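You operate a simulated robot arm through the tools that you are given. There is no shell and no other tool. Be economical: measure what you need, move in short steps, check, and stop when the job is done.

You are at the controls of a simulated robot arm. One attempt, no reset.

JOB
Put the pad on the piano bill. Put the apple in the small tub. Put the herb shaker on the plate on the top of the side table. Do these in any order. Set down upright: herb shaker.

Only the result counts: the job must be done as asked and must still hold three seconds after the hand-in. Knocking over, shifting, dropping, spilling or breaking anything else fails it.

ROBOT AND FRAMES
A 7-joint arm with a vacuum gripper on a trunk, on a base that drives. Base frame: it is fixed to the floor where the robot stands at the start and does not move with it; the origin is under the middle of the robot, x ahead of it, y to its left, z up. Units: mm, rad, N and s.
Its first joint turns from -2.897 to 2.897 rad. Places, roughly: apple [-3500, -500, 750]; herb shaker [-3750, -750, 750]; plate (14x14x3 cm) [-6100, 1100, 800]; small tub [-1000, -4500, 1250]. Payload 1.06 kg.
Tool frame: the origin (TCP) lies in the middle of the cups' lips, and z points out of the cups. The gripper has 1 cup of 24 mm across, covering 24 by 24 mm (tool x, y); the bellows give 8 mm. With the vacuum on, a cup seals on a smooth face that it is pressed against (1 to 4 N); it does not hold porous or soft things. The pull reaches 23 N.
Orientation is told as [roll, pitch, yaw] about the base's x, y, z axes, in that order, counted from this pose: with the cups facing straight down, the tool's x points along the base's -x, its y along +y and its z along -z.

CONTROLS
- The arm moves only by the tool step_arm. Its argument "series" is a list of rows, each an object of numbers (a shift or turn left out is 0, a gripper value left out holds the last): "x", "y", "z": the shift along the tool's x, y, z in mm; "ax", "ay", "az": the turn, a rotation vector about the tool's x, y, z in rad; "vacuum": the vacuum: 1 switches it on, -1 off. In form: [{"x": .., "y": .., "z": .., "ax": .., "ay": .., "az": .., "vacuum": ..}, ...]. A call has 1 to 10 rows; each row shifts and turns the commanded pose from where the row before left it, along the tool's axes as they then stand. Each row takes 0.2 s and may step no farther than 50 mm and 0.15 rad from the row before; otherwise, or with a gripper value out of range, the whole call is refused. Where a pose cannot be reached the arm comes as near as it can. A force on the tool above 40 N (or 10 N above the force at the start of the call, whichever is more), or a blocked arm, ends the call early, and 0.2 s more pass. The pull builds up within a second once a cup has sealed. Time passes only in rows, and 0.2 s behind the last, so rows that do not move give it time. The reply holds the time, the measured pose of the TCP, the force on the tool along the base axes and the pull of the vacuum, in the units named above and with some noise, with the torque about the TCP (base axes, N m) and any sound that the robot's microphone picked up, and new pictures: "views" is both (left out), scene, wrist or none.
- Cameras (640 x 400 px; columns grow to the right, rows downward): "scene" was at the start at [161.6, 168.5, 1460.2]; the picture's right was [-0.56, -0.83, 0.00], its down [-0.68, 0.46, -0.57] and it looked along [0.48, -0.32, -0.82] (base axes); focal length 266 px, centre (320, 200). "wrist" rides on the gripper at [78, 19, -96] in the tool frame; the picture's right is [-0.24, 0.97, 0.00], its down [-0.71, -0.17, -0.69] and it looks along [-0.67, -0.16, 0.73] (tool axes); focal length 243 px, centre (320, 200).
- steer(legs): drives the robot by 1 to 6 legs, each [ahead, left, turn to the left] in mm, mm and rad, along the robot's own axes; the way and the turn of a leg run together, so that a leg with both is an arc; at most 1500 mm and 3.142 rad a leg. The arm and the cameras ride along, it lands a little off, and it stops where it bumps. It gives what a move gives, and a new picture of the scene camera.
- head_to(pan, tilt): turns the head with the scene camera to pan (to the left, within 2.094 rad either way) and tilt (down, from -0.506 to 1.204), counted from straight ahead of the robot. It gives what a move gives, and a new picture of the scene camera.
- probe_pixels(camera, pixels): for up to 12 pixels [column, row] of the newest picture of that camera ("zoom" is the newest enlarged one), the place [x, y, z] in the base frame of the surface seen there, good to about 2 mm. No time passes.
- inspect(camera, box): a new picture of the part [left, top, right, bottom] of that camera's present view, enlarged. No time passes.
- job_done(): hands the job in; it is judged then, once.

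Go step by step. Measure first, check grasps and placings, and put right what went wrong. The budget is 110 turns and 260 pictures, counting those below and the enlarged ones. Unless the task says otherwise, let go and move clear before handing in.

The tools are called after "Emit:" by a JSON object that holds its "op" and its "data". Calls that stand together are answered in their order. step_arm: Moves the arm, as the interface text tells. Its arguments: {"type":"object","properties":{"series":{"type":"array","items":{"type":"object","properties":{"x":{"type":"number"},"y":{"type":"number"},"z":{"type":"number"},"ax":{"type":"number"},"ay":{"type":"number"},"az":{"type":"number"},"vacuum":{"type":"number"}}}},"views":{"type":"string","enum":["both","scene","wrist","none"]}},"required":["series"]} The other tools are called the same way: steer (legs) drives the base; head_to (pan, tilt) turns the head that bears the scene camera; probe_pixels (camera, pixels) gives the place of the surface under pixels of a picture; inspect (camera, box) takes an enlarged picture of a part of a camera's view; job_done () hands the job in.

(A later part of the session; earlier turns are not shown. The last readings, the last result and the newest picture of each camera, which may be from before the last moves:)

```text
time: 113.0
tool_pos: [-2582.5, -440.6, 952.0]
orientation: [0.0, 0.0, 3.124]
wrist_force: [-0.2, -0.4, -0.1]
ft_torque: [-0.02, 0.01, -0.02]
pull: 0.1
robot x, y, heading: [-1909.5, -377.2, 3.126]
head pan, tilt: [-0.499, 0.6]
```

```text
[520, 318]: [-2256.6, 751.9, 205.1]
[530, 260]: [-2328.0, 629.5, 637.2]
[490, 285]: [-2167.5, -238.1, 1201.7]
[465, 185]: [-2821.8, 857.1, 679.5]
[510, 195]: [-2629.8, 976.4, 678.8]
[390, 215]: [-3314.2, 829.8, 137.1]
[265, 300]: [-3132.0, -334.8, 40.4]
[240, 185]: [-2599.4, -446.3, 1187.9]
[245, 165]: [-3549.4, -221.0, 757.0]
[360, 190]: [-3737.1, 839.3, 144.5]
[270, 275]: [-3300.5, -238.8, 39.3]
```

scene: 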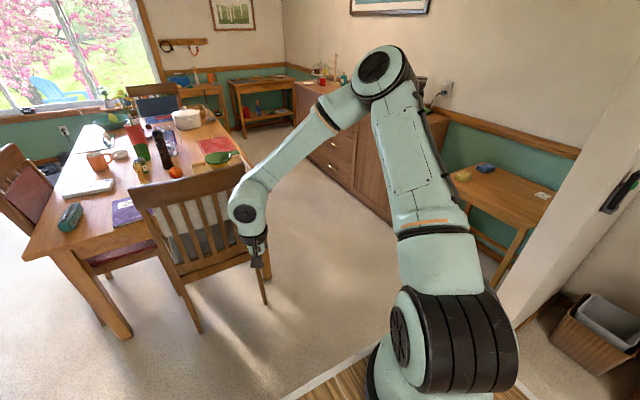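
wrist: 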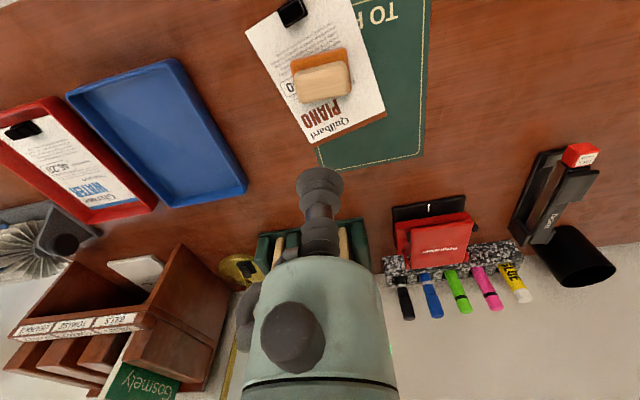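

The +y aisle is free (table edge y≈-190, sideboard y≈830). I raise the tool, then strafe right, drive alongside, and turn left to face the table.

Emit:
{"op": "step_arm", "data": {"series": [{"z": -50}, {"z": -50}], "views": "none"}}

Emit:
{"op": "steer", "data": {"legs": [[0, -560, 0], [1300, 0, 0], [350, 0, 0], [0, 0, 1.585]]}}

Emit:
{"op": "head_to", "data": {"pan": -0.1, "tilt": 0.75}}

```text
time: 113.7
tool_pos: [-2584.2, -439.8, 1052.9]
orientation: [0.0, 0.0, 3.122]
wrist_force: [-0.4, -1.0, -0.1]
ft_torque: [0.0, 0.01, 0.02]
pull: 0.1
robot x, y, heading: [-1903.0, -376.1, 3.126]
head pan, tilt: [-0.499, 0.6]
```

```text
time: 128.7
tool_pos: [-3488.4, -468.4, 1052.8]
orientation: [-0.001, 0.0, -1.583]
wrist_force: [0.9, -0.3, 0.1]
ft_torque: [0.0, 0.0, 0.01]
pull: 0.1
robot x, y, heading: [-3557.2, 211.2, -1.578]
head pan, tilt: [-0.499, 0.6]
```

scene: 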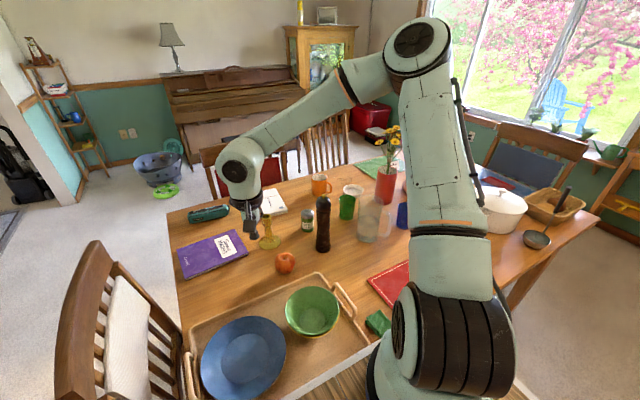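

```text
time: 129.6
tool_pos: [-3487.9, -468.9, 1051.8]
orientation: [0.001, 0.001, -1.583]
wrist_force: [-0.5, -0.5, 0.2]
ft_torque: [-0.01, 0.01, -0.01]
pull: 0.0
robot x, y, heading: [-3558.8, 208.8, -1.58]
head pan, tilt: [-0.099, 0.75]
```

scene: 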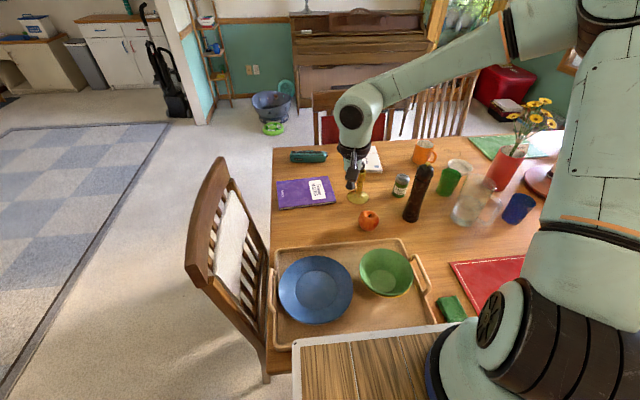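

Good vantage. Zooming in on the apple and the shaker and probing tops.

Emit:
{"op": "inspect", "data": {"camera": "scene", "box": [330, 130, 450, 240]}}

Emit:
{"op": "probe_pixels", "data": {"camera": "scene", "pixels": [[368, 216], [365, 213], [369, 222], [402, 178], [400, 188], [415, 215], [358, 195], [421, 168]]}}

Emit:
{"op": "step_arm", "data": {"series": [{}], "views": "wrist"}}

```text
3.64 times, centred on (390, 185) of scene
```

zoom: 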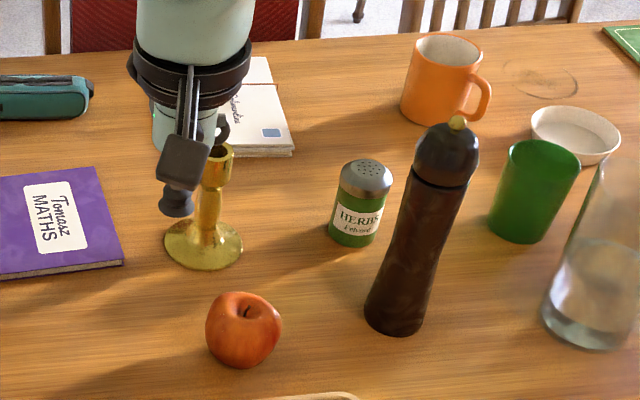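

```text
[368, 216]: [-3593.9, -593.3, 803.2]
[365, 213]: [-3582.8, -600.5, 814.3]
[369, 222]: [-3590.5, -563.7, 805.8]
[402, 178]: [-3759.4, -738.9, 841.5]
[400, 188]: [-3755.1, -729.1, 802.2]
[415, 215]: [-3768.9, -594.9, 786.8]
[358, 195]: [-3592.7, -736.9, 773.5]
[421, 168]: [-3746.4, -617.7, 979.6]
```

```text
time: 130.0
tool_pos: [-3488.9, -468.7, 1052.4]
orientation: [0.001, 0.0, -1.583]
wrist_force: [-1.0, -0.1, 1.0]
ft_torque: [0.02, -0.01, 0.0]
pull: 0.1
robot x, y, heading: [-3555.0, 207.1, -1.58]
head pan, tilt: [-0.099, 0.75]
```

wrist: 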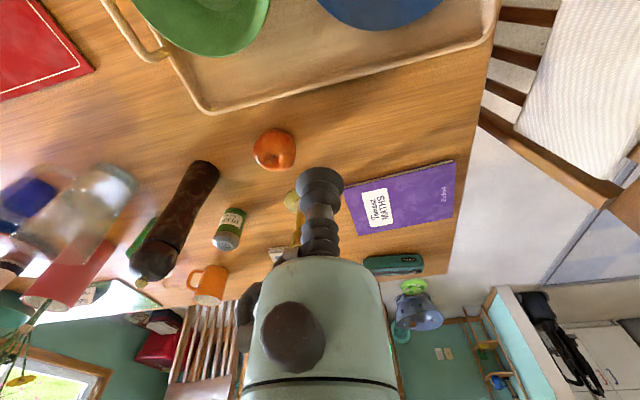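

The shaker has a perforated lid, so its side may be needed; the apple has a stem dimple. Zooming on both in the wrist view.

Emit:
{"op": "inspect", "data": {"camera": "wrist", "box": [235, 110, 315, 190]}}

Emit:
{"op": "probe_pixels", "data": {"camera": "wrist", "pixels": [[265, 140], [262, 155], [272, 132], [285, 140], [290, 155], [280, 165], [270, 150], [256, 148], [292, 135]]}}

Emit:
{"op": "inspect", "data": {"camera": "scene", "box": [385, 165, 420, 205]}}

```text
5.00 times, centred on (275, 150) of wrist
```

zoom: 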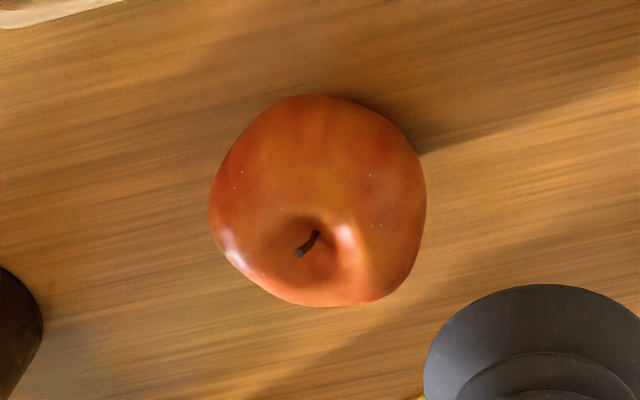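

```text
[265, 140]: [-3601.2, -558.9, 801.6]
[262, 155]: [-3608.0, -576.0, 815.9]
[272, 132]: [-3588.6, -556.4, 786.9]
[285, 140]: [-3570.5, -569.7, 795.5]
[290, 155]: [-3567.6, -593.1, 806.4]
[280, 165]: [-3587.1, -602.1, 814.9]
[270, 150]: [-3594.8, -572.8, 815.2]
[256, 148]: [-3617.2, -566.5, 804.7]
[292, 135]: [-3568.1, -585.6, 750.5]
```

```text
10.00 times, centred on (402, 185) of scene
```

zoom: 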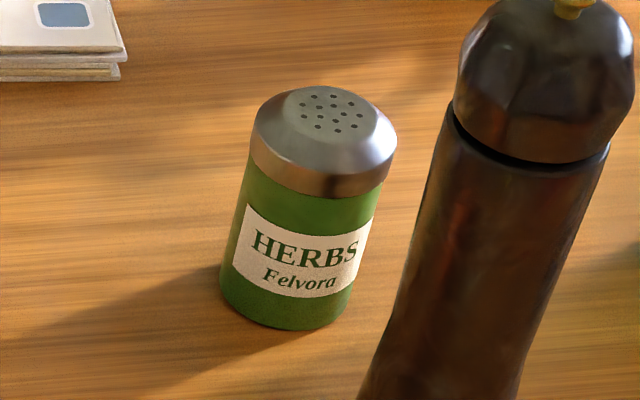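

Apple center ≈(-3592,-590,785), R≈34, stem on top. I'll grip its robot-facing shoulder with the tool tilted 0.85 and camera rolled to the left; first align sideways and rotate.

Emit:
{"op": "step_arm", "data": {"series": [{"y": -35}, {"y": -35}, {"y": -33}, {"az": 0.14}, {"az": 0.14}, {"az": 0.14}, {"az": 0.14}, {"az": 0.14}], "views": "none"}}

Emit:
{"op": "step_arm", "data": {"series": [{"az": 0.14}, {"az": 0.14}, {"az": 0.14}, {"az": 0.14}, {"az": 0.14}], "views": "none"}}

Emit:
{"op": "step_arm", "data": {"series": [{"ax": -0.1196, "ay": -0.0206}, {"ax": -0.1196, "ay": -0.0206}, {"ax": -0.1196, "ay": -0.0206}, {"ax": -0.1196, "ay": -0.0206}, {"ax": -0.1196, "ay": -0.0206}, {"ax": -0.1196, "ay": -0.0206}, {"ax": -0.1196, "ay": -0.0206}, {}], "views": "both"}}

```text
time: 131.8
tool_pos: [-3591.4, -466.8, 1051.0]
orientation: [0.001, 0.001, -2.285]
wrist_force: [0.6, -0.4, -0.6]
ft_torque: [0.01, 0.01, -0.04]
pull: 0.0
robot x, y, heading: [-3556.0, 210.5, -1.582]
head pan, tilt: [-0.099, 0.75]
```

```text
time: 133.0
tool_pos: [-3590.7, -467.9, 1053.1]
orientation: [0.0, 0.0, -2.985]
wrist_force: [-0.2, 1.4, 0.5]
ft_torque: [-0.02, -0.03, 0.0]
pull: 0.1
robot x, y, heading: [-3552.6, 206.9, -1.584]
head pan, tilt: [-0.099, 0.75]
```

```text
time: 134.8
tool_pos: [-3591.1, -468.2, 1052.1]
orientation: [0.844, -0.128, -3.039]
wrist_force: [0.5, -0.1, 0.0]
ft_torque: [0.0, 0.02, 0.0]
pull: 0.1
robot x, y, heading: [-3553.6, 205.3, -1.585]
head pan, tilt: [-0.099, 0.75]
```

scene: 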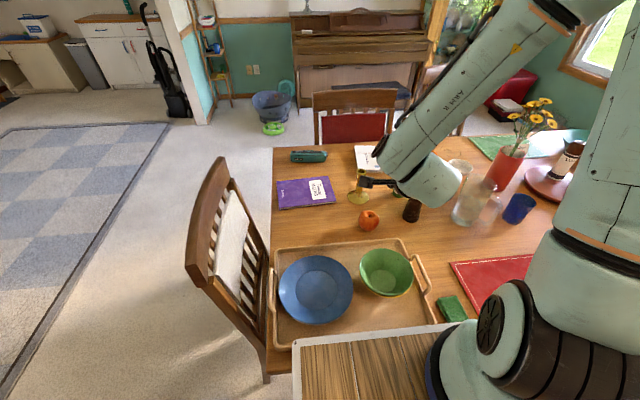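
wrist: 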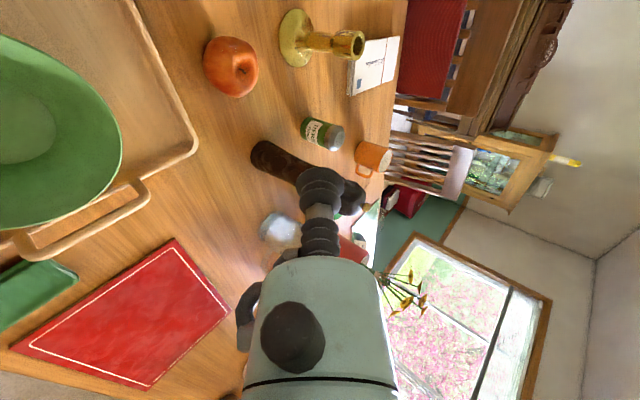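

Tilt achieved. Moving to the pre-contact point 40 mm off the apple's shoulder.

Emit:
{"op": "step_arm", "data": {"series": [{"x": 3.2, "y": -19.7, "z": 32.3}, {"x": 3.2, "y": -19.7, "z": 32.3}, {"x": 3.2, "y": -19.7, "z": 32.3}, {"x": 3.2, "y": -19.7, "z": 32.3}, {"x": 3.2, "y": -19.7, "z": 32.3}, {"x": 3.2, "y": -19.7, "z": 32.3}, {}], "views": "both"}}

Emit:
{"op": "probe_pixels", "data": {"camera": "wrist", "pixels": [[320, 120], [300, 130], [280, 130], [300, 110], [320, 140], [290, 150]]}}

```text
time: 136.4
tool_pos: [-3593.1, -533.9, 833.7]
orientation: [0.843, -0.13, -3.039]
wrist_force: [-0.8, 0.7, 0.1]
ft_torque: [-0.05, 0.02, 0.01]
pull: 0.0
robot x, y, heading: [-3555.8, 208.5, -1.584]
head pan, tilt: [-0.099, 0.75]
```

scene: 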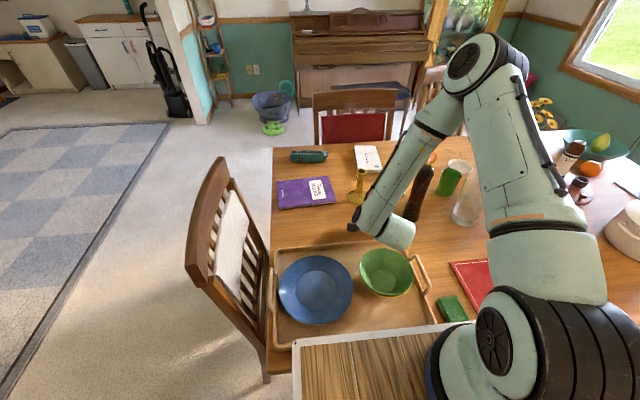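
wrist: 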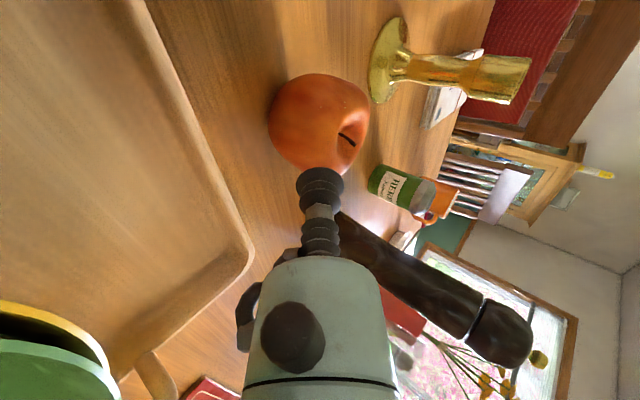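

```text
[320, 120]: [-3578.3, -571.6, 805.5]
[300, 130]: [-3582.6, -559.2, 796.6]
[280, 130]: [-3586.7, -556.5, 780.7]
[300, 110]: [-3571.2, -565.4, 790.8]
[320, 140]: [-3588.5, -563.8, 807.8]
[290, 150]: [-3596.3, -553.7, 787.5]
```

Surface at the aim point is (-3588,-564,808), as predicted. Advancing along the axis with vacuum on.

Emit:
{"op": "step_arm", "data": {"series": [{"z": 25, "vacuum": 1}, {"z": 10}, {"z": 4}, {"z": 3}, {}, {}, {}], "views": "wrist"}}

```text
time: 138.0
tool_pos: [-3592.7, -565.5, 806.7]
orientation: [0.844, -0.128, -3.041]
wrist_force: [-0.6, -0.2, -1.5]
ft_torque: [0.01, 0.04, 0.0]
pull: 22.7
robot x, y, heading: [-3553.9, 209.3, -1.583]
head pan, tilt: [-0.099, 0.75]
```

wrist: 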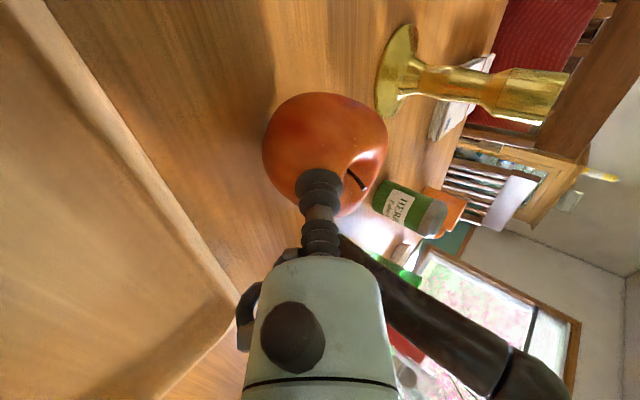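

Sealed (22.7 N). Lifting straight up 200 mm.

Emit:
{"op": "step_arm", "data": {"series": [{"x": -2.6, "y": 14.8, "z": -13.2}, {"x": -5.1, "y": 29.6, "z": -26.4}, {"x": -5.1, "y": 29.6, "z": -26.4}, {"x": -5.1, "y": 29.6, "z": -26.4}, {"x": -5.1, "y": 29.6, "z": -26.4}, {"x": -5.1, "y": 29.6, "z": -26.4}, {}], "views": "both"}}

```text
time: 139.6
tool_pos: [-3592.8, -565.0, 1027.7]
orientation: [0.842, -0.127, -3.041]
wrist_force: [0.0, -0.8, -1.3]
ft_torque: [0.05, -0.01, 0.0]
pull: 22.5
robot x, y, heading: [-3554.4, 206.7, -1.583]
head pan, tilt: [-0.099, 0.75]
```

scene: 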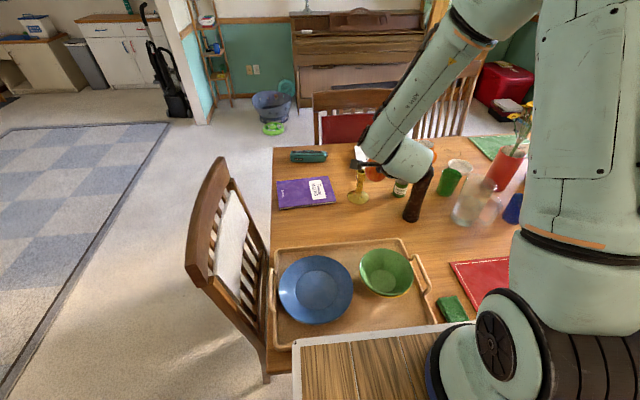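
wrist: 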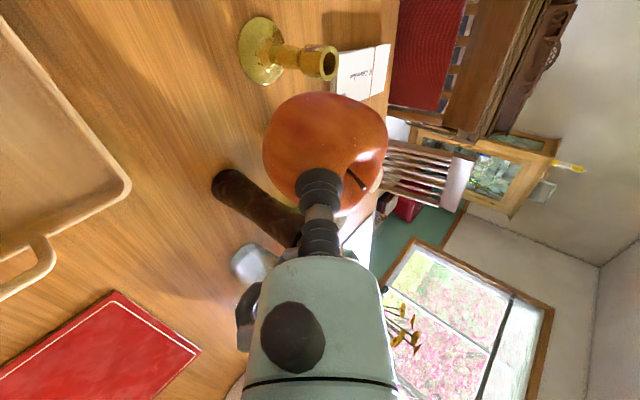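

Apple held. I raise it more, back off, turn left to heading 0, and drive out of the dining area.

Emit:
{"op": "step_arm", "data": {"series": [{"x": -5.1, "y": 29.6, "z": -26.4}, {"x": -5.1, "y": 29.6, "z": -26.4}], "views": "none"}}

Emit:
{"op": "steer", "data": {"legs": [[-130, 0, 0], [0, 0, 1.583], [1400, -250, 0], [1150, -450, 0], [0, 0, -1.571]]}}

Emit:
{"op": "head_to", "data": {"pan": 0.2, "tilt": 0.2}}

```text
time: 140.2
tool_pos: [-3593.6, -565.3, 1107.4]
orientation: [0.842, -0.129, -3.04]
wrist_force: [0.3, -0.2, -2.4]
ft_torque: [0.06, 0.01, 0.0]
pull: 23.2
robot x, y, heading: [-3555.7, 209.6, -1.579]
head pan, tilt: [-0.099, 0.75]
```

```text
time: 161.7
tool_pos: [-1035.8, -1143.3, 1106.3]
orientation: [0.843, -0.127, -3.038]
wrist_force: [-0.2, 0.5, -1.6]
ft_torque: [0.06, 0.05, 0.0]
pull: 23.0
robot x, y, heading: [-999.2, -367.2, -1.586]
head pan, tilt: [-0.099, 0.75]
```

scene: 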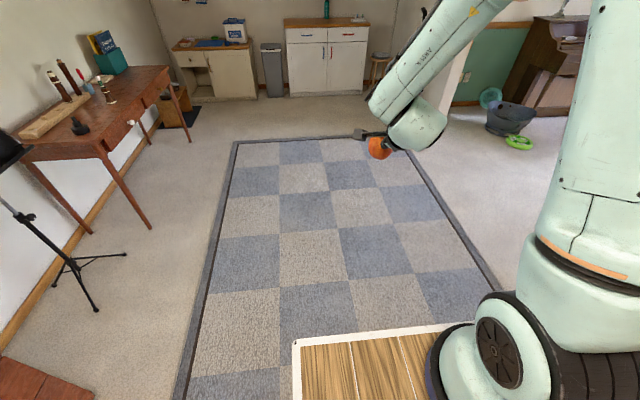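

```text
time: 162.7
tool_pos: [-1035.8, -1143.3, 1106.5]
orientation: [0.844, -0.128, -3.039]
wrist_force: [0.2, -0.2, -1.2]
ft_torque: [0.03, 0.0, -0.05]
pull: 22.9
robot x, y, heading: [-999.6, -369.5, -1.582]
head pan, tilt: [0.201, 0.201]
```

scene: 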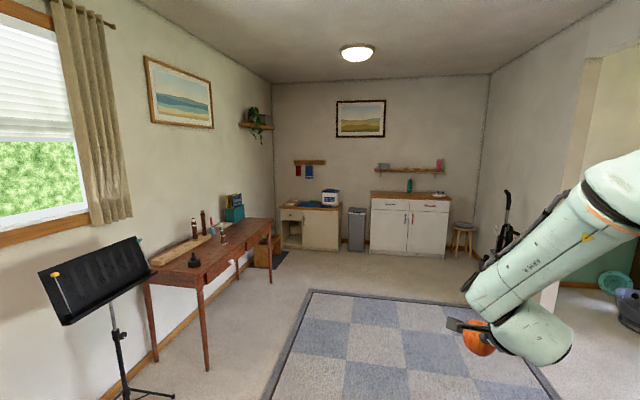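

Shelf above the white cabinet at (410,168). Driving closer for a better look.

Emit:
{"op": "steer", "data": {"legs": [[1500, 0, 0], [900, 0, 0]]}}

Emit:
{"op": "head_to", "data": {"pan": 0.0, "tilt": 0.3}}

Emit:
{"op": "inspect", "data": {"camera": "scene", "box": [220, 100, 440, 250]}}

```text
time: 174.4
tool_pos: [-1061.6, -3533.8, 1105.5]
orientation: [0.843, -0.127, -3.043]
wrist_force: [0.0, 0.6, -1.7]
ft_torque: [0.05, 0.03, 0.0]
pull: 22.7
robot x, y, heading: [-1022.7, -2756.9, -1.585]
head pan, tilt: [0.201, 0.201]
```

scene: 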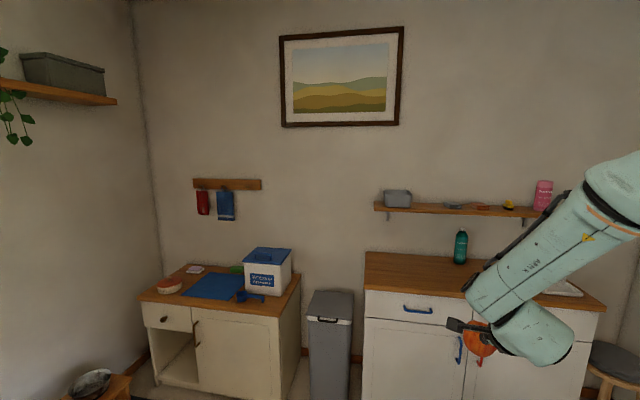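

```text
time: 175.2
tool_pos: [-1062.0, -3534.4, 1107.3]
orientation: [0.842, -0.126, -3.042]
wrist_force: [0.0, 0.6, -2.0]
ft_torque: [0.03, -0.02, 0.01]
pull: 22.5
robot x, y, heading: [-1020.8, -2760.8, -1.587]
head pan, tilt: [0.0, 0.3]
```

scene: 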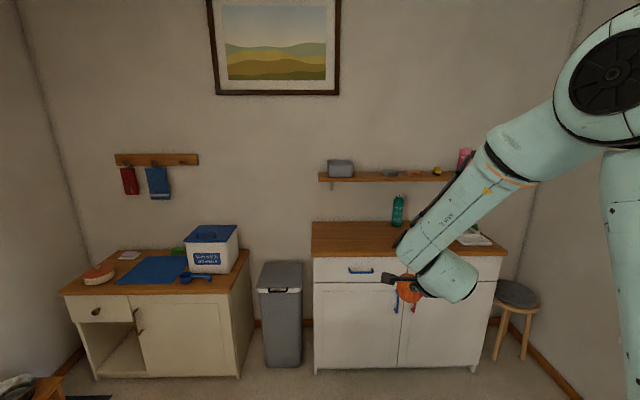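

```text
2.67 times, centred on (330, 175) of scene
```

zoom: 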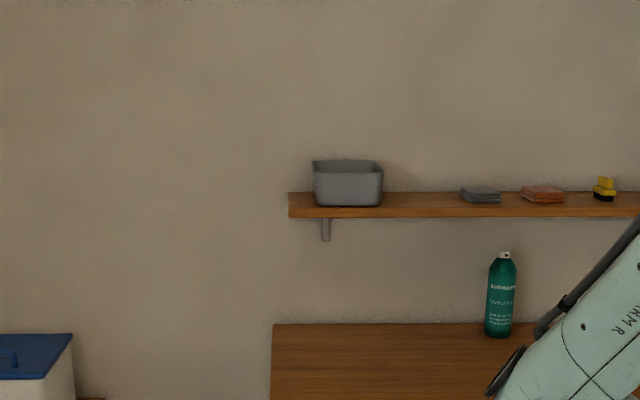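

Emit:
{"op": "probe_pixels", "data": {"camera": "zoom", "pixels": [[315, 195], [380, 200], [345, 185], [348, 162], [313, 165], [382, 168], [300, 207], [500, 295], [280, 330], [480, 195], [345, 210], [350, 60]]}}

Emit:
{"op": "probe_pixels", "data": {"camera": "scene", "pixels": [[315, 256], [330, 300], [360, 235], [280, 300], [500, 180], [400, 225]]}}

```text
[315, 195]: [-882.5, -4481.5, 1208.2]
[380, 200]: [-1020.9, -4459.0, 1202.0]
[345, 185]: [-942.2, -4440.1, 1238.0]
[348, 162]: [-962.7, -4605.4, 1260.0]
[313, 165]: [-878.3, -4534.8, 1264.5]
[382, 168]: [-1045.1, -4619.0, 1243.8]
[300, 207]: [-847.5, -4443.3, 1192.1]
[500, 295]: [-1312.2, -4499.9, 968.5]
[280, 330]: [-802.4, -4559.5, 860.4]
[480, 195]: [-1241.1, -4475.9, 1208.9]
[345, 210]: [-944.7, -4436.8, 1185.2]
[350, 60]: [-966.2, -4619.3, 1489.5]
```

```text
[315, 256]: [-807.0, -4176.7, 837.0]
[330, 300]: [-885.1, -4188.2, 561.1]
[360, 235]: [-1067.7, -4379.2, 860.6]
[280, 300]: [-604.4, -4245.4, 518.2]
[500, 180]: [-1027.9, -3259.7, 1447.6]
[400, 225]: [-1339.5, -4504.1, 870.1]
```

Tub: x≈-878…-1025, y≈-4445…-4605, rim ≈1262, on shelf z≈1205; wall y=-4619. I raise the apple to z≈1400 and then drive in, stopping short.

Emit:
{"op": "step_arm", "data": {"series": [{"x": -5.1, "y": 29.6, "z": -26.4}, {"x": -5.1, "y": 29.6, "z": -26.4}, {"x": -5.1, "y": 29.6, "z": -26.4}, {"x": -5.1, "y": 29.6, "z": -26.4}, {"x": -5.1, "y": 29.6, "z": -26.4}, {"x": -5.1, "y": 29.6, "z": -26.4}, {"x": -5.1, "y": 29.6, "z": -26.4}, {}], "views": "none"}}

Emit:
{"op": "steer", "data": {"legs": [[780, 110, 0]]}}

Emit:
{"op": "step_arm", "data": {"series": [{}], "views": "wrist"}}

```text
time: 177.0
tool_pos: [-1061.1, -3537.0, 1386.8]
orientation: [0.842, -0.127, -3.042]
wrist_force: [0.4, 0.1, -1.8]
ft_torque: [0.05, 0.02, -0.05]
pull: 23.0
robot x, y, heading: [-1020.2, -2759.9, -1.585]
head pan, tilt: [0.0, 0.3]
```

```text
time: 181.2
tool_pos: [-962.7, -4314.4, 1386.3]
orientation: [0.844, -0.128, -3.042]
wrist_force: [0.4, 0.5, -1.3]
ft_torque: [0.04, 0.01, -0.01]
pull: 22.8
robot x, y, heading: [-925.8, -3538.8, -1.584]
head pan, tilt: [0.0, 0.3]
```

scene: 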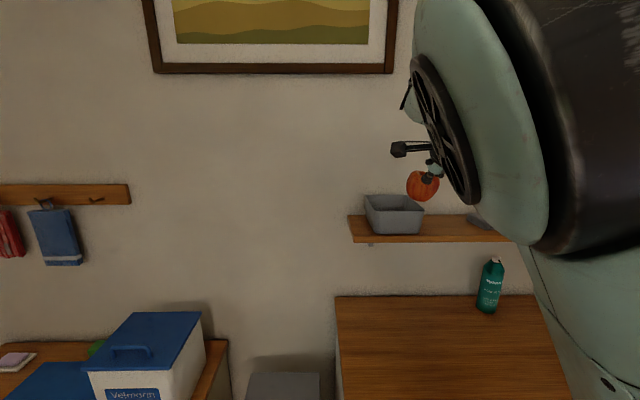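

```text
time: 181.6
tool_pos: [-963.5, -4314.8, 1384.4]
orientation: [0.844, -0.129, -3.042]
wrist_force: [-0.6, 0.5, -2.0]
ft_torque: [0.07, -0.01, 0.02]
pull: 22.6
robot x, y, heading: [-924.2, -3536.7, -1.587]
head pan, tilt: [0.0, 0.3]
```

wrist: 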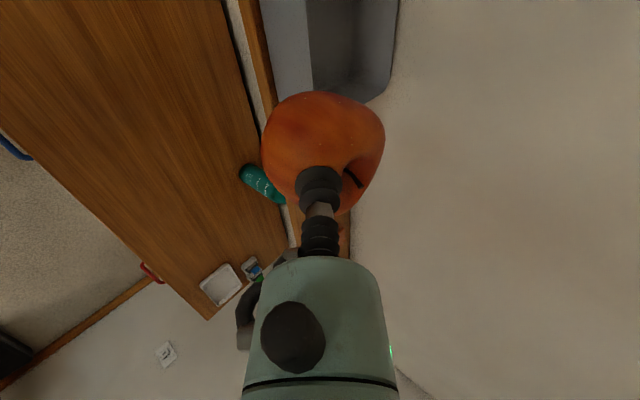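

The tub is visible at scene (394,213). Probing its rim and floor precisely.

Emit:
{"op": "inspect", "data": {"camera": "scene", "box": [345, 160, 445, 250]}}

Emit:
{"op": "probe_pixels", "data": {"camera": "scene", "pixels": [[366, 197], [374, 211], [418, 196], [424, 211], [385, 206], [395, 205], [398, 225], [360, 225], [372, 203], [420, 203]]}}

```text
4.44 times, centred on (395, 205) of scene
```

zoom: 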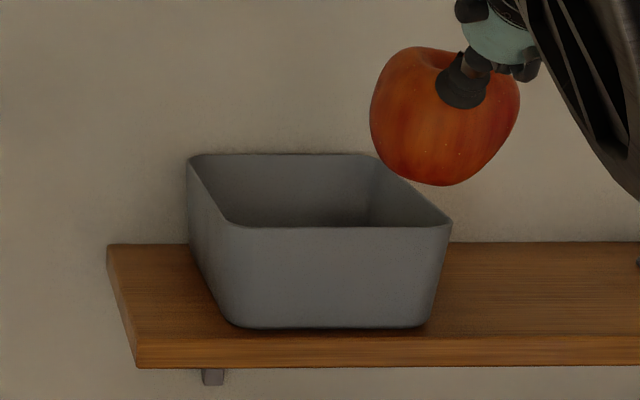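

```text
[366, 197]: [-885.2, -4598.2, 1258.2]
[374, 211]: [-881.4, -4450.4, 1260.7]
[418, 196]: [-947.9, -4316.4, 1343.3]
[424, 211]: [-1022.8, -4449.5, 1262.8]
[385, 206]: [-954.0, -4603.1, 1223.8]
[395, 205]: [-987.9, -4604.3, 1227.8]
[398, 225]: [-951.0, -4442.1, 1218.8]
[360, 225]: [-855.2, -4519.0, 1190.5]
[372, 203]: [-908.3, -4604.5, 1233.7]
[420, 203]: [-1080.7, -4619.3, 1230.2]
```

Tub interior center ≈(-952,-4527), rim z=1262. Apple center now ≈(-963,-4340). Driving 187 mm forward and 11 left.

Emit:
{"op": "steer", "data": {"legs": [[187, 12, 0]]}}

Emit:
{"op": "inspect", "data": {"camera": "scene", "box": [360, 120, 560, 290]}}

Emit:
{"op": "step_arm", "data": {"series": [{}], "views": "wrist"}}

```text
time: 183.1
tool_pos: [-952.7, -4500.8, 1385.3]
orientation: [0.842, -0.127, -3.044]
wrist_force: [0.3, 0.4, -2.2]
ft_torque: [0.06, 0.01, -0.02]
pull: 23.1
robot x, y, heading: [-913.5, -3726.8, -1.583]
head pan, tilt: [0.0, 0.3]
```

scene: 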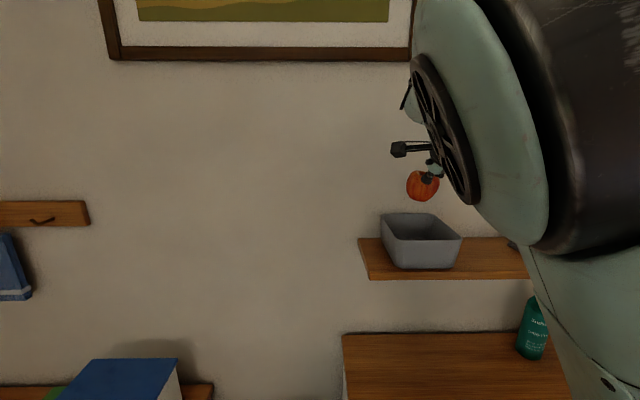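

```text
2.35 times, centred on (460, 205) of scene
```

zoom: 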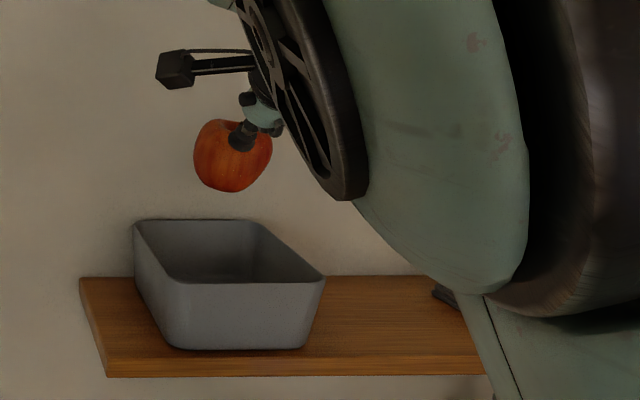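

```text
time: 183.5
tool_pos: [-952.3, -4502.0, 1385.1]
orientation: [0.844, -0.13, -3.042]
wrist_force: [0.8, 0.5, -1.6]
ft_torque: [0.04, 0.01, -0.04]
pull: 23.2
robot x, y, heading: [-916.2, -3724.7, -1.587]
head pan, tilt: [0.0, 0.3]
```

wrist: 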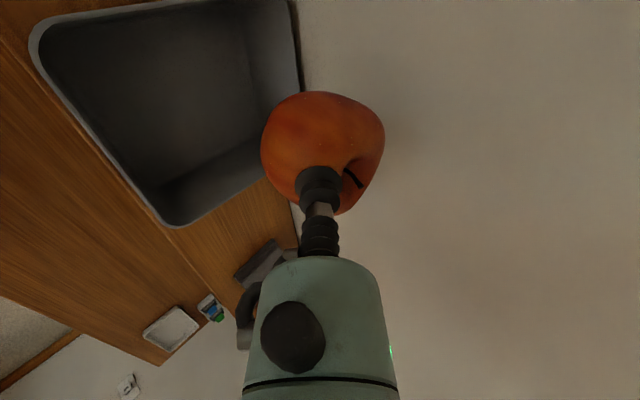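

Aligned over the tub (TCP (-952,-4501)). Lowering 90 mm and checking.

Emit:
{"op": "step_arm", "data": {"series": [{"x": 3.8, "y": -22.2, "z": 19.8}, {"x": 3.8, "y": -22.2, "z": 19.8}, {"x": 3.8, "y": -22.2, "z": 19.8}, {}], "views": "both"}}

```text
time: 184.5
tool_pos: [-954.0, -4501.2, 1295.6]
orientation: [0.843, -0.128, -3.041]
wrist_force: [-0.1, 0.0, -1.6]
ft_torque: [0.07, 0.03, 0.0]
pull: 22.7
robot x, y, heading: [-915.5, -3729.5, -1.587]
head pan, tilt: [0.0, 0.3]
```

scene: 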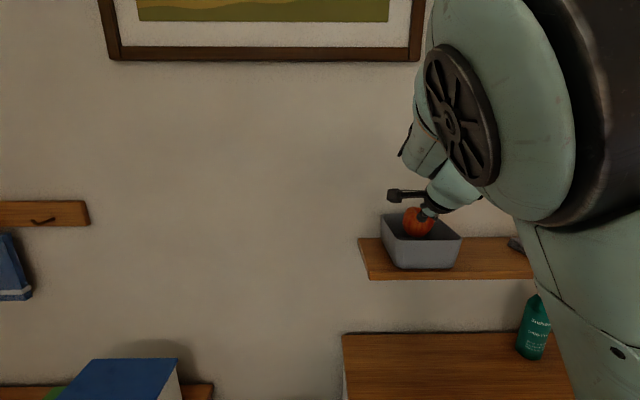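
wrist: 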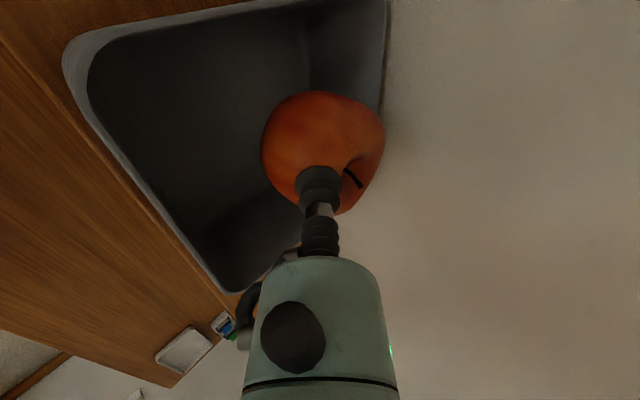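

Inside the tub now. Lowering further slowly to feel the floor.

Emit:
{"op": "step_arm", "data": {"series": [{"x": 1.9, "y": -11.1, "z": 9.9}, {"x": 0.5, "y": -3, "z": 2.6}, {}], "views": "none"}}

Emit:
{"op": "step_arm", "data": {"series": [{"x": 0.4, "y": -2.2, "z": 2}, {"x": 0.4, "y": -2.2, "z": 2}, {}], "views": "none"}}

```text
time: 185.3
tool_pos: [-953.7, -4501.8, 1276.6]
orientation: [0.843, -0.129, -3.042]
wrist_force: [-0.1, 0.6, -1.9]
ft_torque: [0.05, 0.03, -0.02]
pull: 23.2
robot x, y, heading: [-908.8, -3723.9, -1.589]
head pan, tilt: [0.0, 0.3]
```

```text
time: 186.1
tool_pos: [-953.4, -4501.1, 1271.1]
orientation: [0.844, -0.128, -3.042]
wrist_force: [0.2, -0.1, -2.1]
ft_torque: [0.06, -0.01, -0.02]
pull: 22.5
robot x, y, heading: [-916.2, -3726.6, -1.587]
head pan, tilt: [0.0, 0.3]
```

Emit:
{"op": "step_arm", "data": {"series": [{"x": 0.4, "y": -2.2, "z": 2}, {"x": 0.4, "y": -2.2, "z": 2}, {}], "views": "none"}}

Emit:
{"op": "step_arm", "data": {"series": [{"x": 0.4, "y": -2.2, "z": 2}, {}], "views": "none"}}

```text
time: 186.9
tool_pos: [-952.6, -4500.6, 1264.4]
orientation: [0.844, -0.127, -3.044]
wrist_force: [-0.5, -0.6, -1.3]
ft_torque: [0.03, -0.02, 0.02]
pull: 22.6
robot x, y, heading: [-914.3, -3726.4, -1.59]
head pan, tilt: [0.0, 0.3]
```

```text
time: 187.5
tool_pos: [-953.3, -4500.8, 1261.5]
orientation: [0.843, -0.131, -3.042]
wrist_force: [-0.2, -0.6, -1.7]
ft_torque: [0.04, 0.01, 0.01]
pull: 22.9
robot x, y, heading: [-913.5, -3726.8, -1.585]
head pan, tilt: [0.0, 0.3]
```

Still free at TCP z=1261. A few more mm.

Emit:
{"op": "step_arm", "data": {"series": [{"x": 0.4, "y": -2.2, "z": 2}, {}], "views": "none"}}

Emit:
{"op": "step_arm", "data": {"series": [{"x": 0.4, "y": -2.2, "z": 2}, {}], "views": "wrist"}}

```text
time: 188.1
tool_pos: [-955.1, -4501.3, 1258.5]
orientation: [0.842, -0.127, -3.043]
wrist_force: [-0.3, -0.7, -2.0]
ft_torque: [0.04, 0.06, 0.0]
pull: 23.3
robot x, y, heading: [-912.7, -3727.9, -1.582]
head pan, tilt: [0.0, 0.3]
```

```text
time: 188.7
tool_pos: [-953.6, -4501.1, 1256.3]
orientation: [0.843, -0.128, -3.044]
wrist_force: [0.3, 0.3, -1.2]
ft_torque: [0.01, 0.0, -0.03]
pull: 23.0
robot x, y, heading: [-914.5, -3730.2, -1.579]
head pan, tilt: [0.0, 0.3]
```

wrist: 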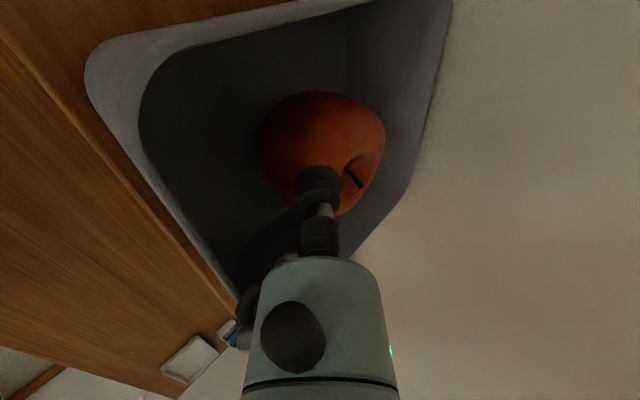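

Apple is well inside; a bit lower (4 mm), then release.

Emit:
{"op": "step_arm", "data": {"series": [{"x": 0.4, "y": -2.2, "z": 2}, {"x": 0.4, "y": -2.2, "z": 2}, {}], "views": "none"}}

```text
time: 189.5
tool_pos: [-953.0, -4501.0, 1251.1]
orientation: [0.844, -0.128, -3.041]
wrist_force: [0.3, 3.5, 16.2]
ft_torque: [0.0, 0.15, -0.03]
pull: 22.9
robot x, y, heading: [-913.1, -3727.2, -1.582]
head pan, tilt: [0.0, 0.3]
```

Floor contact (16 N). Ease up slightly, release, and withdraw along the tool axis.

Emit:
{"op": "step_arm", "data": {"series": [{"x": -0.4, "y": 2.2, "z": -2, "vacuum": -1}, {}, {}, {}, {"z": -10}, {"z": -30}, {"x": -5.1, "y": 29.6, "z": -26.4}, {"x": -5.1, "y": 29.6, "z": -26.4}, {"x": -5.1, "y": 29.6, "z": -26.4}], "views": "both"}}

Emit:
{"op": "inspect", "data": {"camera": "scene", "box": [360, 180, 500, 290]}}

```text
time: 191.5
tool_pos: [-953.1, -4470.9, 1398.3]
orientation: [0.844, -0.128, -3.042]
wrist_force: [1.2, -0.1, -0.2]
ft_torque: [0.03, -0.03, 0.02]
pull: 0.0
robot x, y, heading: [-913.1, -3728.0, -1.588]
head pan, tilt: [0.0, 0.3]
```

scene: 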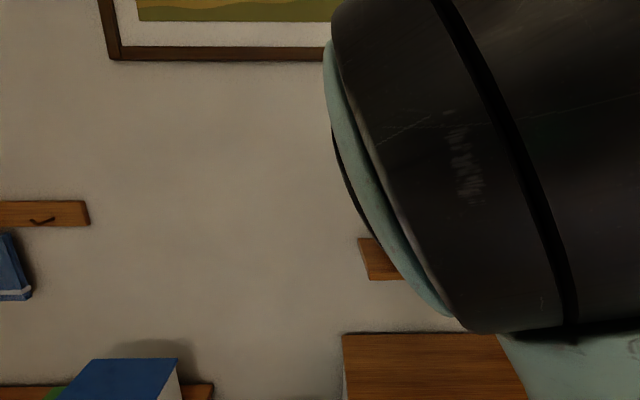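
wrist: 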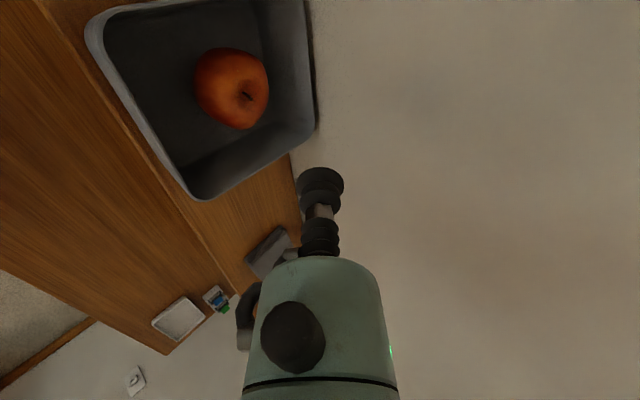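

```text
3.64 times, centred on (430, 235) of scene
```

zoom: 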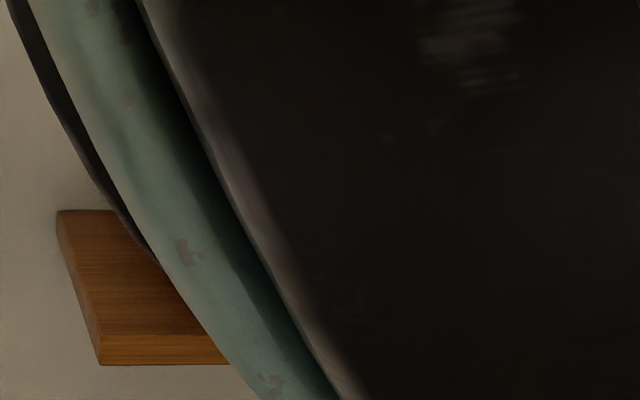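

Apple is in the tub (wrist (230,88)). Backing off and bringing the tool upright (keeping the camera rolled to the left), then lowering for travel.

Emit:
{"op": "steer", "data": {"legs": [[-700, 0, 0]]}}

Emit:
{"op": "step_arm", "data": {"series": [{"ax": 0.1196, "ay": 0.0206}, {"ax": 0.1196, "ay": 0.0206}, {"ax": 0.1196, "ay": 0.0206}, {"ax": 0.1196, "ay": 0.0206}, {"ax": 0.1196, "ay": 0.0206}, {"ax": 0.1196, "ay": 0.0206}, {"ax": 0.1196, "ay": 0.0206}, {"z": 50}, {"z": 50}, {"z": 50}], "views": "scene"}}

```text
time: 195.3
tool_pos: [-943.4, -3773.3, 1399.5]
orientation: [0.843, -0.126, -3.043]
wrist_force: [-0.4, 0.9, 0.0]
ft_torque: [0.01, 0.02, -0.03]
pull: 0.1
robot x, y, heading: [-906.0, -3028.5, -1.584]
head pan, tilt: [0.0, 0.3]
```

scene: 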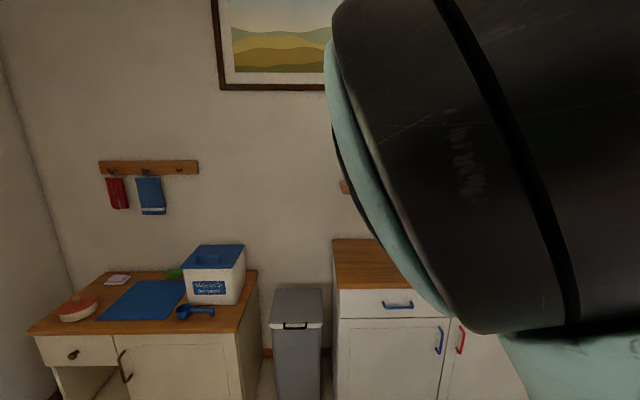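

```text
time: 197.6
tool_pos: [-945.6, -3772.2, 1249.4]
orientation: [-0.001, 0.0, -2.987]
wrist_force: [0.0, 0.0, -0.1]
ft_torque: [-0.02, -0.07, -0.01]
pull: 0.1
robot x, y, heading: [-902.4, -3031.5, -1.584]
head pan, tilt: [0.0, 0.3]
```

scene: 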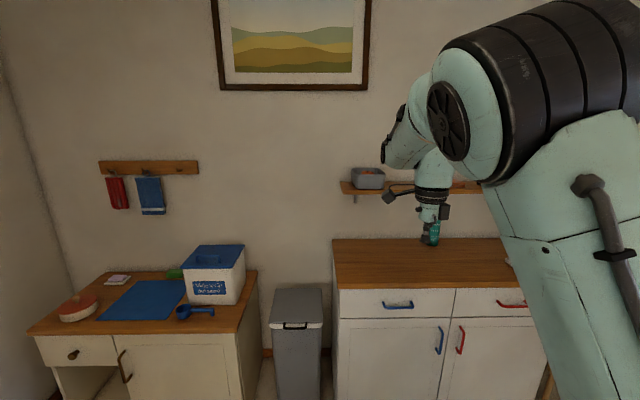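

Lower the tool for travel and drive back to the dining-table aisle, as before but a bit further along.

Emit:
{"op": "step_arm", "data": {"series": [{"z": 50}, {"z": 50}, {"z": 50}, {"z": 20}], "views": "none"}}

Emit:
{"op": "steer", "data": {"legs": [[-1350, 0, 0], [-1300, 0, 0], [0, 0, -1.575], [1000, 0, 0], [0, -580, 0]]}}

Emit:
{"op": "head_to", "data": {"pan": -0.2, "tilt": 0.5}}

```text
time: 198.6
tool_pos: [-944.0, -3773.6, 1076.0]
orientation: [0.002, 0.001, -2.986]
wrist_force: [-0.3, 0.4, 0.8]
ft_torque: [-0.02, -0.02, 0.01]
pull: 0.0
robot x, y, heading: [-905.7, -3029.8, -1.588]
head pan, tilt: [0.0, 0.3]
```

```text
time: 222.9
tool_pos: [-2593.1, 263.3, 1076.6]
orientation: [-0.001, 0.0, 1.711]
wrist_force: [0.3, 0.0, -1.2]
ft_torque: [0.03, 0.03, 0.02]
pull: 0.0
robot x, y, heading: [-1846.1, 211.5, 3.116]
head pan, tilt: [0.0, 0.3]
```

scene: 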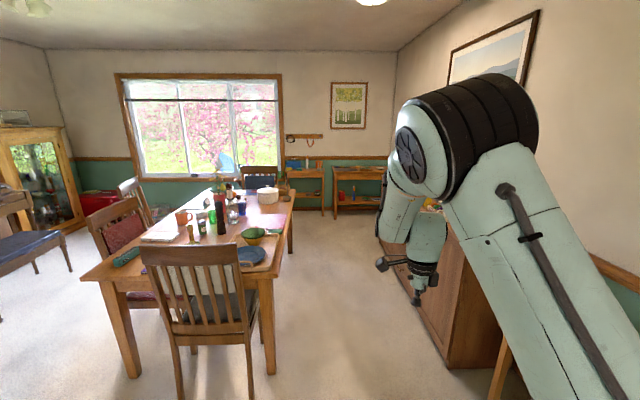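

```text
time: 223.6
tool_pos: [-2592.6, 264.4, 1078.0]
orientation: [0.001, 0.001, 1.71]
wrist_force: [-0.9, -0.2, 0.4]
ft_torque: [-0.02, 0.01, 0.03]
pull: 0.1
robot x, y, heading: [-1848.2, 214.6, 3.115]
head pan, tilt: [-0.201, 0.499]
```

scene: 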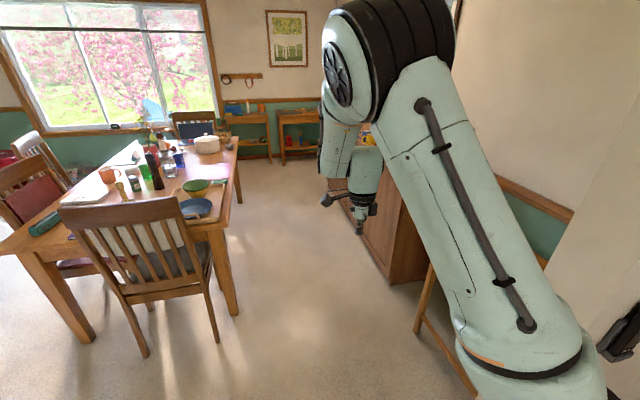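

Clear aisle. Drive forward 1866 in two legs, turn left to face the table.

Emit:
{"op": "steer", "data": {"legs": [[1000, 40, 0], [866, 0, 0], [0, 0, 1.598]]}}

Emit:
{"op": "head_to", "data": {"pan": -0.1, "tilt": 0.7}}

Emit:
{"op": "step_arm", "data": {"series": [{}], "views": "wrist"}}

```text
time: 236.9
tool_pos: [-3750.8, -495.7, 1077.7]
orientation: [-0.001, 0.0, -2.978]
wrist_force: [0.1, 0.6, -0.1]
ft_torque: [0.0, -0.03, 0.01]
pull: 0.0
robot x, y, heading: [-3717.9, 250.7, -1.572]
head pan, tilt: [-0.201, 0.499]
```

scene: 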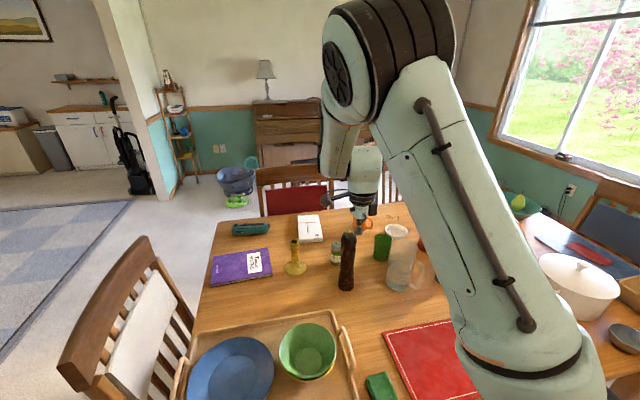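

```text
time: 237.7
tool_pos: [-3751.0, -496.0, 1078.2]
orientation: [0.0, 0.0, -2.977]
wrist_force: [0.4, -0.4, 0.1]
ft_torque: [0.03, 0.02, 0.02]
pull: 0.1
robot x, y, heading: [-3718.5, 250.1, -1.58]
head pan, tilt: [-0.099, 0.7]
```

scene: 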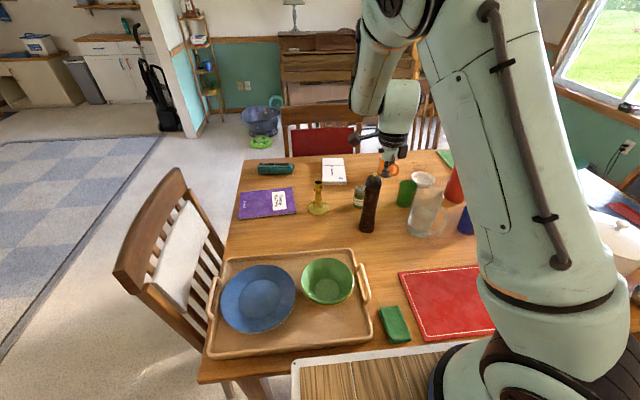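

```text
time: 238.1
tool_pos: [-3751.3, -495.9, 1077.4]
orientation: [0.0, -0.001, -2.977]
wrist_force: [0.9, 0.0, -0.2]
ft_torque: [-0.01, -0.01, -0.01]
pull: 0.1
robot x, y, heading: [-3720.8, 249.6, -1.576]
head pan, tilt: [-0.099, 0.7]
```

wrist: 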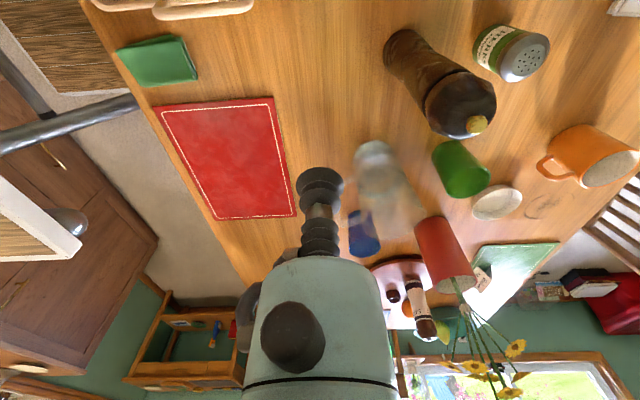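

Shaker lid visible at wrist (520,58). Probing lid flat, bottom, and the pepper mill.

Emit:
{"op": "probe_pixels", "data": {"camera": "wrist", "pixels": [[523, 56], [512, 50], [533, 65], [515, 72], [535, 45], [495, 45], [478, 125], [460, 105], [545, 55]]}}

Emit:
{"op": "inspect", "data": {"camera": "wrist", "box": [460, 15, 570, 95]}}

```text
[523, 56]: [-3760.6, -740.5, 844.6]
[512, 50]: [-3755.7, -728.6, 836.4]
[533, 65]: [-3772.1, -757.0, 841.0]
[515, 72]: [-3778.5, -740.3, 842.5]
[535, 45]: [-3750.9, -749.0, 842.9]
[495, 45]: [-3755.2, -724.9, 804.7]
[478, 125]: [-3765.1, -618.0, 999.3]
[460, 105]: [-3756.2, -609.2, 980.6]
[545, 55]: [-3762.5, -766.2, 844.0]
```

```text
5.00 times, centred on (515, 55) of wrist
```

zoom: 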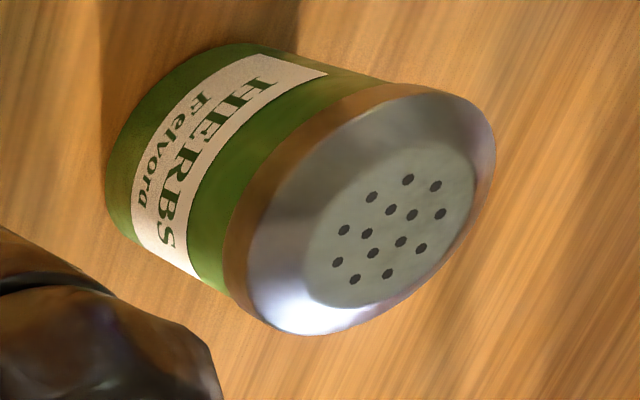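

Lid center ≈(-3763,-747,844), flat face ≈30 mm. I drive 150 mm closer, then move the arm over the shaker at height.

Emit:
{"op": "steer", "data": {"legs": [[150, 0, 0]]}}

```text
time: 239.4
tool_pos: [-3751.1, -646.0, 1076.8]
orientation: [0.001, -0.001, -2.977]
wrist_force: [0.4, -0.1, -0.3]
ft_torque: [0.0, -0.01, -0.02]
pull: 0.1
robot x, y, heading: [-3720.8, 97.5, -1.573]
head pan, tilt: [-0.099, 0.7]
```

scene: 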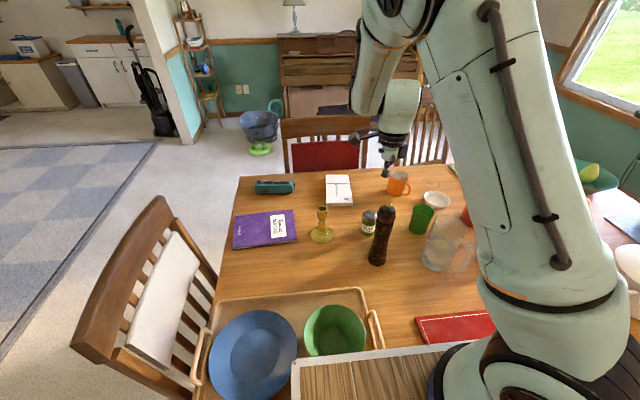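

Moving the arm 101 mm forward over the shaker and down to z≈890.

Emit:
{"op": "step_arm", "data": {"series": [{"x": -9.7, "y": 32.5}, {"x": -9.7, "y": 32.5}, {"x": -9.6, "y": 32.5}, {"z": 45}, {"z": 45}, {"z": 45}, {"z": 45}, {}], "views": "both"}}

Emit:
{"op": "inspect", "data": {"camera": "scene", "box": [320, 120, 460, 280]}}

```text
time: 241.2
tool_pos: [-3764.5, -747.5, 897.5]
orientation: [0.003, -0.001, -2.978]
wrist_force: [0.9, 0.0, 0.4]
ft_torque: [-0.02, 0.0, 0.02]
pull: 0.1
robot x, y, heading: [-3716.5, 99.1, -1.581]
head pan, tilt: [-0.099, 0.7]
```

scene: 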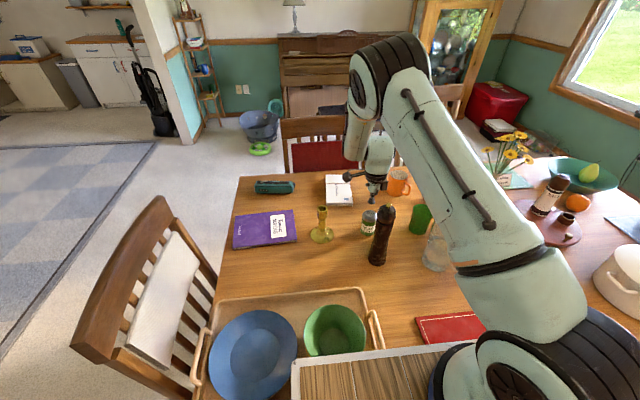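
wrist: 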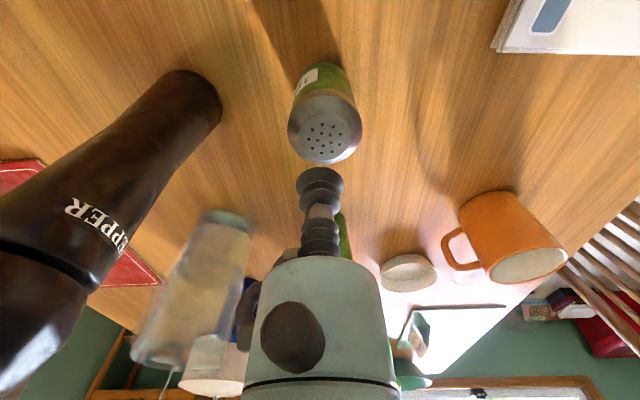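

```text
2.50 times, centred on (390, 200) of scene
```

zoom: 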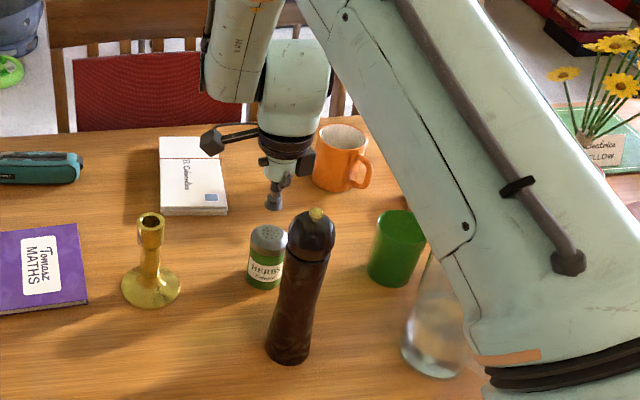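

Refining lid centre with new probes.

Emit:
{"op": "probe_pixels", "data": {"camera": "wrist", "pixels": [[325, 138], [308, 135], [343, 137], [325, 125], [327, 152], [293, 130], [358, 132]]}}

```text
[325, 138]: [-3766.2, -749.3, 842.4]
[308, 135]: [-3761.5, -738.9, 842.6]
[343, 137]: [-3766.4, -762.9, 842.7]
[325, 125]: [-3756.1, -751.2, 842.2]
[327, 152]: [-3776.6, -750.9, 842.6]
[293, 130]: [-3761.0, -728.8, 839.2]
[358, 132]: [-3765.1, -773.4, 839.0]
```

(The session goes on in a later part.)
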